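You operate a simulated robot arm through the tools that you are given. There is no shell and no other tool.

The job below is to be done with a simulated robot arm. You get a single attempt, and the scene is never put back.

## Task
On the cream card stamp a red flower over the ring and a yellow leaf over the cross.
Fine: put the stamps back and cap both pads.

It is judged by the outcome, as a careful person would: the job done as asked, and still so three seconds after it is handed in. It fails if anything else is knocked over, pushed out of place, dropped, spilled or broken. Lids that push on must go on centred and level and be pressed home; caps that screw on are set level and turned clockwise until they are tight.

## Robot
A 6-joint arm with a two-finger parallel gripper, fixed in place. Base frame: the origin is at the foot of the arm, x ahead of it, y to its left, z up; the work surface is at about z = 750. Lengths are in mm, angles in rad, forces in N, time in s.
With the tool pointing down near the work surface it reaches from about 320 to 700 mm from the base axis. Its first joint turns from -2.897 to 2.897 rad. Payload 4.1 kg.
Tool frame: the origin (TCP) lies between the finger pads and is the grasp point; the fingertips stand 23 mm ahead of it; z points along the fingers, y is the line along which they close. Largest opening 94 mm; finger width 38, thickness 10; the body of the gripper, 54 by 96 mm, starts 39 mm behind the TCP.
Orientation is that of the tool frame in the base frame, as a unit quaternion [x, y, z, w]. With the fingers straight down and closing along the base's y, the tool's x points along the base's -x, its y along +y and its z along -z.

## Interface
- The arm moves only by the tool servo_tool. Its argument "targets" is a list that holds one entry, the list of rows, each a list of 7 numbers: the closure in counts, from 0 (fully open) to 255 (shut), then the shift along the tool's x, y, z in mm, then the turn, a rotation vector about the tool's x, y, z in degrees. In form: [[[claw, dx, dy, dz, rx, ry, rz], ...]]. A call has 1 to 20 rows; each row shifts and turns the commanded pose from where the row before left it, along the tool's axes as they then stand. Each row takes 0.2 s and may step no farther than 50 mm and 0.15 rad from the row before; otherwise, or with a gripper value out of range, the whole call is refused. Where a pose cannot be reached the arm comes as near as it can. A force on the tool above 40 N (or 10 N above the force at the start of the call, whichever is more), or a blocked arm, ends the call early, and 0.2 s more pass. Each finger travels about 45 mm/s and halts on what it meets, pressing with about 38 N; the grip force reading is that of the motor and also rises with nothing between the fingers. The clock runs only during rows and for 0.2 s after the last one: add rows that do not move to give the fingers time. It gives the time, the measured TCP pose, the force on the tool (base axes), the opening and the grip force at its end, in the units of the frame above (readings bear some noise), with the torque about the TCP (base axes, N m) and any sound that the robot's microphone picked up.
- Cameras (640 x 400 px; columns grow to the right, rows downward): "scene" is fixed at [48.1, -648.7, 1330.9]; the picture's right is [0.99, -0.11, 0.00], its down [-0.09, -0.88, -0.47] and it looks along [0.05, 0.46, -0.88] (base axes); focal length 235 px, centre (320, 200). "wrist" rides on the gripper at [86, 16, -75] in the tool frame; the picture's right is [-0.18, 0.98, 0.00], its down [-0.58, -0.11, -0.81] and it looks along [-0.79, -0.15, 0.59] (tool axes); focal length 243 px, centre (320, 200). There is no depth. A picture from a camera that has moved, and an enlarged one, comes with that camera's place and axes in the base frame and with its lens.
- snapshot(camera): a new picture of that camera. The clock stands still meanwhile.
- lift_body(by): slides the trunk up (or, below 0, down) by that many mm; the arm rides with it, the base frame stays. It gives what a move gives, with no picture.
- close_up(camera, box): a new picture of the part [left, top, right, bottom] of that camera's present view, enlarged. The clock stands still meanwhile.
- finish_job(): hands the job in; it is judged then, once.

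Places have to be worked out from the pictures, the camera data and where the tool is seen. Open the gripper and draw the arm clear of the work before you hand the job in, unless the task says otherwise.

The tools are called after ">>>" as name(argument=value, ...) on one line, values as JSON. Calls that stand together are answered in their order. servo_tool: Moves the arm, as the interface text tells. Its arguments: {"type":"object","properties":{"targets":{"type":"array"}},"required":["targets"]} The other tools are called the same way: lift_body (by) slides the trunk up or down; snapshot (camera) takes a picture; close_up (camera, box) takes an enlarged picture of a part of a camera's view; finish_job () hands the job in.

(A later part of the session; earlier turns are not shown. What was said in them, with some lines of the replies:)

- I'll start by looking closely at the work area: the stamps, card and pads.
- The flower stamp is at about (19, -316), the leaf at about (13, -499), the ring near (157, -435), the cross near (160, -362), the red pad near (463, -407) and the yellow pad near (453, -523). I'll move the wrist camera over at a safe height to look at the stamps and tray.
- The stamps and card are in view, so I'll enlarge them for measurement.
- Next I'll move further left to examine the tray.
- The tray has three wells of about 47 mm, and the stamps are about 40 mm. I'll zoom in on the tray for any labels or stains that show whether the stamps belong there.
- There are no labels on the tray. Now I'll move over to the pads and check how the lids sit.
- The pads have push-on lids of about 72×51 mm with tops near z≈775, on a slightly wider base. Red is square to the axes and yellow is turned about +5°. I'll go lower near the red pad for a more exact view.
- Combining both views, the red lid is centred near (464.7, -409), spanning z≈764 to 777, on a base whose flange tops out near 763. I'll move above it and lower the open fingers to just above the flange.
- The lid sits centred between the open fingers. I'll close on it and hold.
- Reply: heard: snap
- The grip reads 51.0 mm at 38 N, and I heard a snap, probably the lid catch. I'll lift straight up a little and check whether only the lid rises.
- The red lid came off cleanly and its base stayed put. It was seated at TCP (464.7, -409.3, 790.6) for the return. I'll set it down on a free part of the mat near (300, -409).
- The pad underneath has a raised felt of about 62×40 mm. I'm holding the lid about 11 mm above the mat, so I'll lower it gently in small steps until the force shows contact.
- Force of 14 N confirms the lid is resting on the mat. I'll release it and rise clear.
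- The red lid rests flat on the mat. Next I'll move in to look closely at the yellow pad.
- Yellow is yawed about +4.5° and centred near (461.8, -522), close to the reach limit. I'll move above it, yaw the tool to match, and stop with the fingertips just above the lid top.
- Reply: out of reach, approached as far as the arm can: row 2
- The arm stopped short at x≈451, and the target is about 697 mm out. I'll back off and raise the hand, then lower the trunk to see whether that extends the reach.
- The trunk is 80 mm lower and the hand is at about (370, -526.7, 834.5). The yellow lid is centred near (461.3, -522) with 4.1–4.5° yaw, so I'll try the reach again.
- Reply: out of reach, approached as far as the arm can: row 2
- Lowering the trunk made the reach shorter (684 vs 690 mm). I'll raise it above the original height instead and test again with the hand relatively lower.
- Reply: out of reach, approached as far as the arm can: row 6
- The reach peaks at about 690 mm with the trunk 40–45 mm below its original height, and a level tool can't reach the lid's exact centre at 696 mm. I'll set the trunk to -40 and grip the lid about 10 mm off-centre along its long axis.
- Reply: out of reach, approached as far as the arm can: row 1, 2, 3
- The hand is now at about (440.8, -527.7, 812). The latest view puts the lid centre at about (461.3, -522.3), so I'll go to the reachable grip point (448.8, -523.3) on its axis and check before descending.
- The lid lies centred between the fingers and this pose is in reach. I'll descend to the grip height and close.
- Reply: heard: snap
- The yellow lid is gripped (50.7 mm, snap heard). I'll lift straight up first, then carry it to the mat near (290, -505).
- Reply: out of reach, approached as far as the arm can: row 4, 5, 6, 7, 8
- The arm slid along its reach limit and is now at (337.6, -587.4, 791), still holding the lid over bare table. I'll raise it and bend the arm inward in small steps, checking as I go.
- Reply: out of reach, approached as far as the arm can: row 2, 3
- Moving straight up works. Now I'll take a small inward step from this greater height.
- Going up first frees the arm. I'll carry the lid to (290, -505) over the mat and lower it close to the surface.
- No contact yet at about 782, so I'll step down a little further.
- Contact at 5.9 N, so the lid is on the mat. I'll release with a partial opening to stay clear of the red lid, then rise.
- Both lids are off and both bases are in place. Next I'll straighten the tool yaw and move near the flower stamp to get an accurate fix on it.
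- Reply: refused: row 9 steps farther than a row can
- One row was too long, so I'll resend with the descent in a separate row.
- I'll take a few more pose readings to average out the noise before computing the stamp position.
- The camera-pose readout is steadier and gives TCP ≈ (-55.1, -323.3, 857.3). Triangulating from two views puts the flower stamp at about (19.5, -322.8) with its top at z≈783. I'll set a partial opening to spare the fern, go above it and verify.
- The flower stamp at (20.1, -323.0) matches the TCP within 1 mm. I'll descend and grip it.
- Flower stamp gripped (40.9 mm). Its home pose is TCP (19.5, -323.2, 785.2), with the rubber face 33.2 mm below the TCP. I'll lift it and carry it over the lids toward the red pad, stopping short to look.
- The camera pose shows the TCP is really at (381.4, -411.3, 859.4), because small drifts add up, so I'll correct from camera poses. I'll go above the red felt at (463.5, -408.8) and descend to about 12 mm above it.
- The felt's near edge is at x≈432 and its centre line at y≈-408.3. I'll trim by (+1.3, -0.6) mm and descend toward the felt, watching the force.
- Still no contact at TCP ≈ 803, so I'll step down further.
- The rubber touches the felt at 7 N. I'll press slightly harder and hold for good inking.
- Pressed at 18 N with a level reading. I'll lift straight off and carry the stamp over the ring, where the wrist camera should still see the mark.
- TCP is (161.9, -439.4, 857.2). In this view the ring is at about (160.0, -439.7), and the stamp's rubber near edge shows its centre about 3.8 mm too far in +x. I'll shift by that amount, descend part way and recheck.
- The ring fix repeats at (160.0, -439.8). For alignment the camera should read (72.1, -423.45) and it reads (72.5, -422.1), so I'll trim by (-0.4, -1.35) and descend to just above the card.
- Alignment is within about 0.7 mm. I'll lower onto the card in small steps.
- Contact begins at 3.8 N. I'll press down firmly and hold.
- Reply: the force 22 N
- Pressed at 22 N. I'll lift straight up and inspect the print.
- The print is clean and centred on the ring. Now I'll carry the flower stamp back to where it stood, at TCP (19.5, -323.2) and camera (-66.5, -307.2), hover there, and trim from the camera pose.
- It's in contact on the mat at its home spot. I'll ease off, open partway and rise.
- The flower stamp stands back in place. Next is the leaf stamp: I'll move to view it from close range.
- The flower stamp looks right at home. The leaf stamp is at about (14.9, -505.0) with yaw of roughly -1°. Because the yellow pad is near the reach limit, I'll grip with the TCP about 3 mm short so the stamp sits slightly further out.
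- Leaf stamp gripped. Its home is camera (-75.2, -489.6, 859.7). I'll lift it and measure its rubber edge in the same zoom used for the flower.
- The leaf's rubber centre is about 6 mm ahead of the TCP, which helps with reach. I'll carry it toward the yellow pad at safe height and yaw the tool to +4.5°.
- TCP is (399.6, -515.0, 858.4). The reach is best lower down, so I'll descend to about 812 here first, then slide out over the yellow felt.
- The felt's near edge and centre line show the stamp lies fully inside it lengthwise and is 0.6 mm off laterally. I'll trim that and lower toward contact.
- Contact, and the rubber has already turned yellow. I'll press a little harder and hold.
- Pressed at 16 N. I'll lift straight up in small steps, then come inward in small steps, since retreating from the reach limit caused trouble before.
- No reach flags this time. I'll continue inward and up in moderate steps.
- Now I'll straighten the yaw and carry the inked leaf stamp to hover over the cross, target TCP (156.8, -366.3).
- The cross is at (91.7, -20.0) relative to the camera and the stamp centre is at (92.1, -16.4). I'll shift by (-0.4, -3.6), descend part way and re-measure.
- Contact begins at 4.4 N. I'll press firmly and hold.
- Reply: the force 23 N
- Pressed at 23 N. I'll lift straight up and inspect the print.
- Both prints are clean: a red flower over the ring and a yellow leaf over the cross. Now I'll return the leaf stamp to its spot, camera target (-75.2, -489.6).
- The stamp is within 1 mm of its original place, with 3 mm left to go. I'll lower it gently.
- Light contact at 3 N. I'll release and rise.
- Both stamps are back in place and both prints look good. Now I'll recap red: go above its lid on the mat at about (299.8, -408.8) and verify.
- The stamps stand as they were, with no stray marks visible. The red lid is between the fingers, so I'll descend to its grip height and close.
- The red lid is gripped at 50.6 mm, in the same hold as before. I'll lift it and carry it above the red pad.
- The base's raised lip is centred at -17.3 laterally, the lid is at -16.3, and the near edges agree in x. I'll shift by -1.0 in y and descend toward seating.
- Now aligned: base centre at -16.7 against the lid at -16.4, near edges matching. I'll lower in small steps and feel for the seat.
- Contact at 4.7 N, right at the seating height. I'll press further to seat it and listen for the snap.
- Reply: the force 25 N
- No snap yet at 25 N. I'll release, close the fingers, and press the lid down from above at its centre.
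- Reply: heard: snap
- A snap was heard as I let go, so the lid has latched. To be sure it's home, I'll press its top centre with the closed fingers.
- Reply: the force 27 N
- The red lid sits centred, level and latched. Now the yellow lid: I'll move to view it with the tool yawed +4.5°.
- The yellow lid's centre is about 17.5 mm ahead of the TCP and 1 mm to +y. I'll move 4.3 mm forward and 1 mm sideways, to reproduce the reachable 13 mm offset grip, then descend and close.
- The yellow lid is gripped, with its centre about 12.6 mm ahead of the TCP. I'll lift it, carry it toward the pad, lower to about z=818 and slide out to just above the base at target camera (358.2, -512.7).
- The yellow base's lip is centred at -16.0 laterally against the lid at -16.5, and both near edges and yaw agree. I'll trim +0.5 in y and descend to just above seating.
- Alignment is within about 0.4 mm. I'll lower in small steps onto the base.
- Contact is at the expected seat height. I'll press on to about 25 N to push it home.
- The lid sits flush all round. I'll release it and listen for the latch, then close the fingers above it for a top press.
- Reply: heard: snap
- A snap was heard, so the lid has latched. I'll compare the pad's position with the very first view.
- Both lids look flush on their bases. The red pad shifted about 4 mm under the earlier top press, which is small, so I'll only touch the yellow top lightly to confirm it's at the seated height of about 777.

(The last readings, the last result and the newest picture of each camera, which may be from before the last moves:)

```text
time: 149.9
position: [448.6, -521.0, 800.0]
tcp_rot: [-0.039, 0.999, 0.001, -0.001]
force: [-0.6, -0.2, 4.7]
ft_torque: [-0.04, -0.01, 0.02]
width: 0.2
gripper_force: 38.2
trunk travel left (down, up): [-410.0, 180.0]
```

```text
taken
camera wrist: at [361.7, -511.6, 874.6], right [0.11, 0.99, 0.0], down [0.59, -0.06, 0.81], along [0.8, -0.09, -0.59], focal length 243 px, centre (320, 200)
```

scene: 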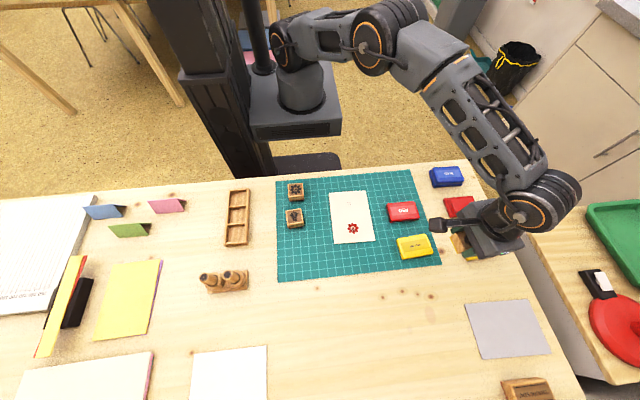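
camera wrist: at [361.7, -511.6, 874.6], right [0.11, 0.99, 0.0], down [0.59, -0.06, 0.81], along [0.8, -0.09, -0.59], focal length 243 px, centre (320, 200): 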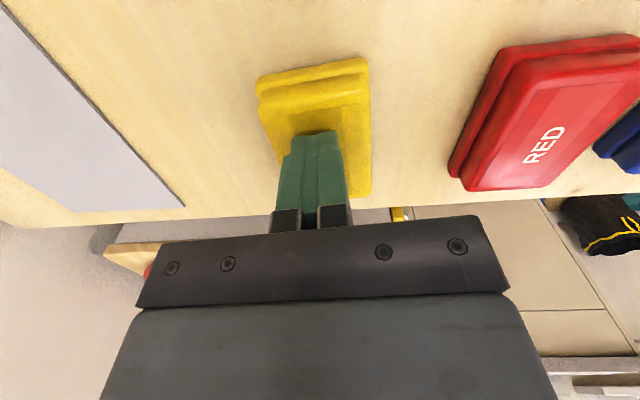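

Contact is at z≈776.6, the same seated height as red. I'll apply one modest firm push to be sure, then lift away straight up.

>>> servo_tool(targets=[[[255, 0, 0, 1.2, 0, 0, 0], [255, 0, 0, 0, 0, 0, 0]]])

>>> servo_tool(targets=[[[255, 0, 0, -3, 0, 0, 0], [255, 0, 0, -6, 0, 0, 0], [255, 0, 0, -8, 0, 0, 0], [255, 3, 0, 0, 0, 0, 0], [255, 3, 0, 0, 0, 0, 0], [255, 4, 0, 0, 0, 0, 0], [255, 5, 0, 0, 0, 0, 0], [255, 8, 0, 0, 0, 0, 0], [255, 10, 0, -3, 0, 0, 0], [255, 12, 0, -6, 0, 0, 0], [255, 0, 0, 0, 0, 0, 0]]])

```text
time: 150.5
position: [448.5, -521.6, 800.4]
tcp_rot: [-0.039, 0.999, -0.001, 0.001]
force: [1.5, -0.6, 12.8]
ft_torque: [-0.02, -0.05, 0.0]
width: 0.2
gripper_force: 38.5
trunk travel left (down, up): [-410.0, 180.0]
```

```text
time: 152.9
position: [404.0, -524.2, 824.9]
tcp_rot: [-0.039, 0.999, 0.001, -0.001]
force: [-1.3, 0.1, 0.3]
ft_torque: [-0.02, 0.01, 0.01]
width: 0.0
gripper_force: 38.2
trunk travel left (down, up): [-410.0, 180.0]
```

The retreat went cleanly. I'll rise, straighten the tool, open the gripper, and withdraw to near the starting pose.

>>> servo_tool(targets=[[[255, 10, 0, -30, 0, 0, 0], [255, 10, 0, -40, 0, 0, 0], [0, 0, 0, -30, 0, 0, 4.5], [0, 17, 42, 0, 0, 0, 0], [0, 17, 42, 0, 0, 0, 0], [0, 17, 42, 0, 0, 0, 0], [0, 17, 42, 0, 0, 0, 0], [0, 17, 42, 0, 0, 0, 0], [0, 0, 0, -40, 0, 0, 0], [0, 0, 0, -20, 0, 0, 0], [0, 0, 0, 0, 0, 0, 0]]])

>>> snapshot(camera="scene")

>>> close_up(camera="scene", box=[410, 150, 530, 270])

>>> close_up(camera="scene", box=[270, 165, 390, 285])

>>> snapshot(camera="wrist")

```text
time: 155.3
position: [299.7, -315.7, 984.9]
tcp_rot: [0.0, 1.0, 0.0, 0.0]
force: [0.2, -0.2, -0.5]
ft_torque: [0.01, 0.02, 0.02]
width: 93.7
gripper_force: 0.0
trunk travel left (down, up): [-410.0, 180.0]
```

```text
taken
```

scene: 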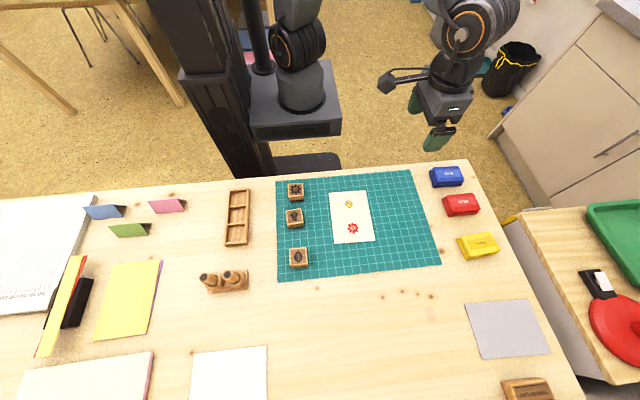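

```text
3.33 times, centred on (470, 210) of scene
camera zoom: at [48.1, -648.7, 1330.9], right [0.99, -0.11, 0.0], down [-0.09, -0.88, -0.47], along [0.05, 0.46, -0.88], focal length 784 px, centre (-180, 167)
```

zoom: 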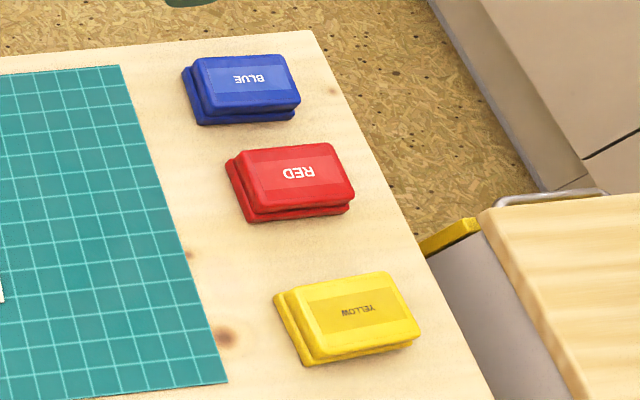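

```text
3.33 times, centred on (330, 225) of scene
camera zoom: at [48.1, -648.7, 1330.9], right [0.99, -0.11, 0.0], down [-0.09, -0.88, -0.47], along [0.05, 0.46, -0.88], focal length 784 px, centre (287, 117)
```

zoom: 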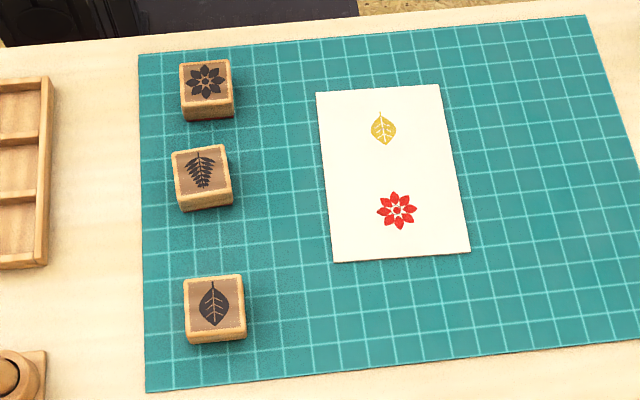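

```text
taken
camera wrist: at [213.6, -299.7, 1059.8], right [0.18, 0.98, 0.0], down [0.58, -0.11, 0.81], along [0.79, -0.15, -0.59], focal length 243 px, centre (320, 200)
```

wrist: 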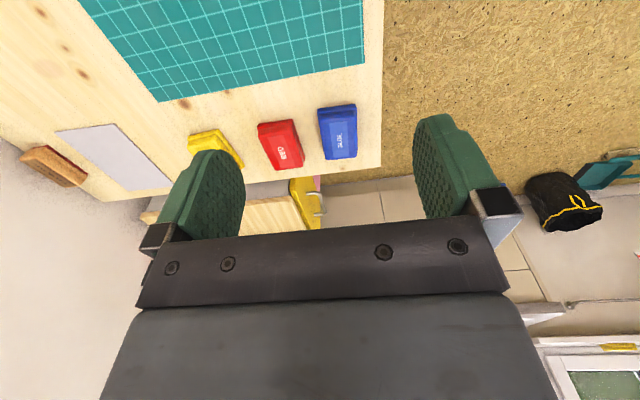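

Everything looks right. I'll zoom in on both lids and the two prints for a final check.

>>> close_up(camera="scene", box=[430, 185, 500, 235])

>>> close_up(camera="scene", box=[445, 225, 515, 270])

>>> close_up(camera="scene", box=[325, 185, 380, 245])

>>> close_up(camera="wrist", box=[180, 90, 370, 180])

```text
8.00 times, centred on (465, 210) of scene
camera zoom: at [48.1, -648.7, 1330.9], right [0.99, -0.11, 0.0], down [-0.09, -0.88, -0.47], along [0.05, 0.46, -0.88], focal length 1882 px, centre (-840, 120)
```

zoom: 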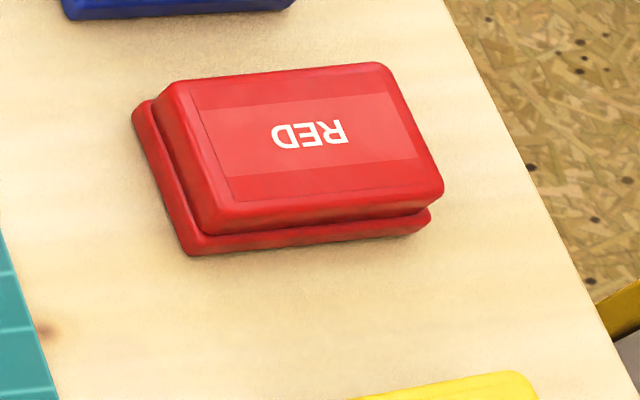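

```text
8.89 times, centred on (480, 248) of scene
camera zoom: at [48.1, -648.7, 1330.9], right [0.99, -0.11, 0.0], down [-0.09, -0.88, -0.47], along [0.05, 0.46, -0.88], focal length 2091 px, centre (-1102, -222)
```

zoom: 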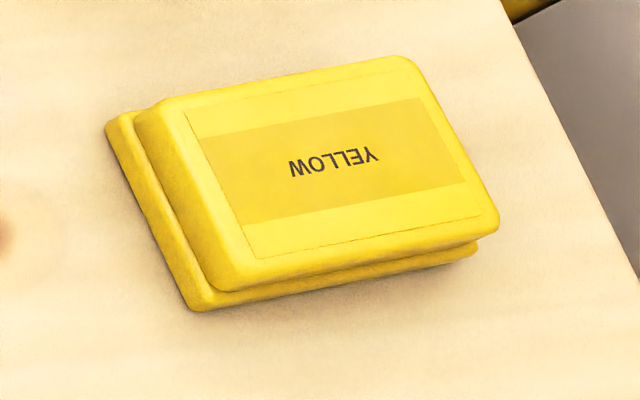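

```text
6.67 times, centred on (352, 215) of scene
camera zoom: at [48.1, -648.7, 1330.9], right [0.99, -0.11, 0.0], down [-0.09, -0.88, -0.47], along [0.05, 0.46, -0.88], focal length 1568 px, centre (103, 100)
```

zoom: 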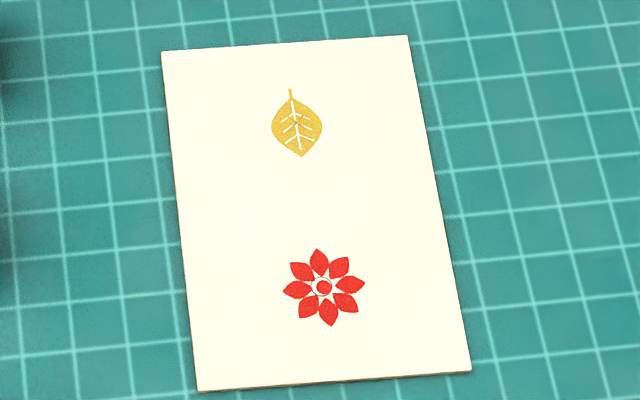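

```text
3.37 times, centred on (275, 135) of wrist
camera zoom: at [213.6, -299.7, 1059.8], right [0.18, 0.98, 0.0], down [0.58, -0.11, 0.81], along [0.79, -0.15, -0.59], focal length 817 px, centre (472, 419)
```

zoom: 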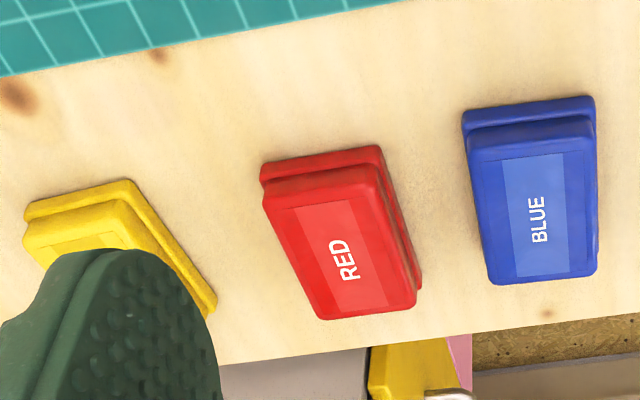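

Both prints sit on their marks, both lids are level and centred on their pads, and the stamps stand where they were. I'll return the trunk to its original height and then hand in.

>>> lift_body(by=40)

>>> snapshot(camera="scene")

```text
time: 156.2
position: [299.7, -315.4, 1025.0]
tcp_rot: [0.0, 1.0, 0.001, 0.0]
force: [0.5, 0.2, 0.2]
ft_torque: [-0.02, -0.01, -0.01]
width: 93.9
gripper_force: 0.0
trunk travel left (down, up): [-450.0, 140.0]
```

```text
taken
```

scene: 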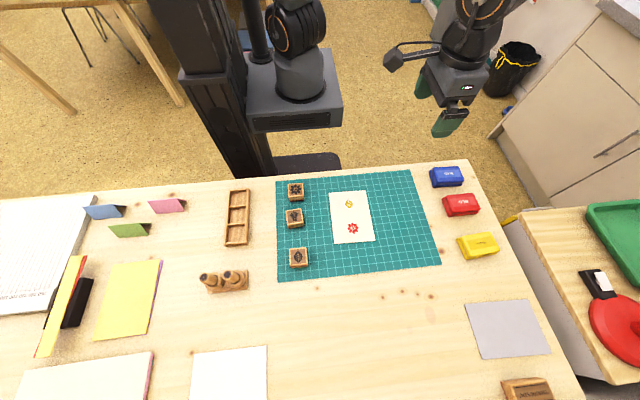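

The gripper is open, the arm is clear, and the scene is in order: prints made, stamps back, both pads capped. I'm handing the job in.

>>> finish_job()

```text
The job is handed in.
```

The card now has a red flower over the ring and a yellow leaf over the cross. Both prints came out clean and centred on their marks. I handed the job in, but the tool returned no verdict.

- **Stamps:** I set the flower and leaf stamps back where they first stood on the mat, with no stray ink visible around them. You only said "back", so I left the empty three-well tray alone; if you meant the tray, they still need moving.
- **Pads:** The red and yellow lids are back on, level and centred, and each one snapped as it went home.
- **Pad position:** The red and yellow pads each ended up about 4–6 mm from where they started. The red one slid when I pressed its lid down from the top.

The gripper is open and the arm is clear of the table.
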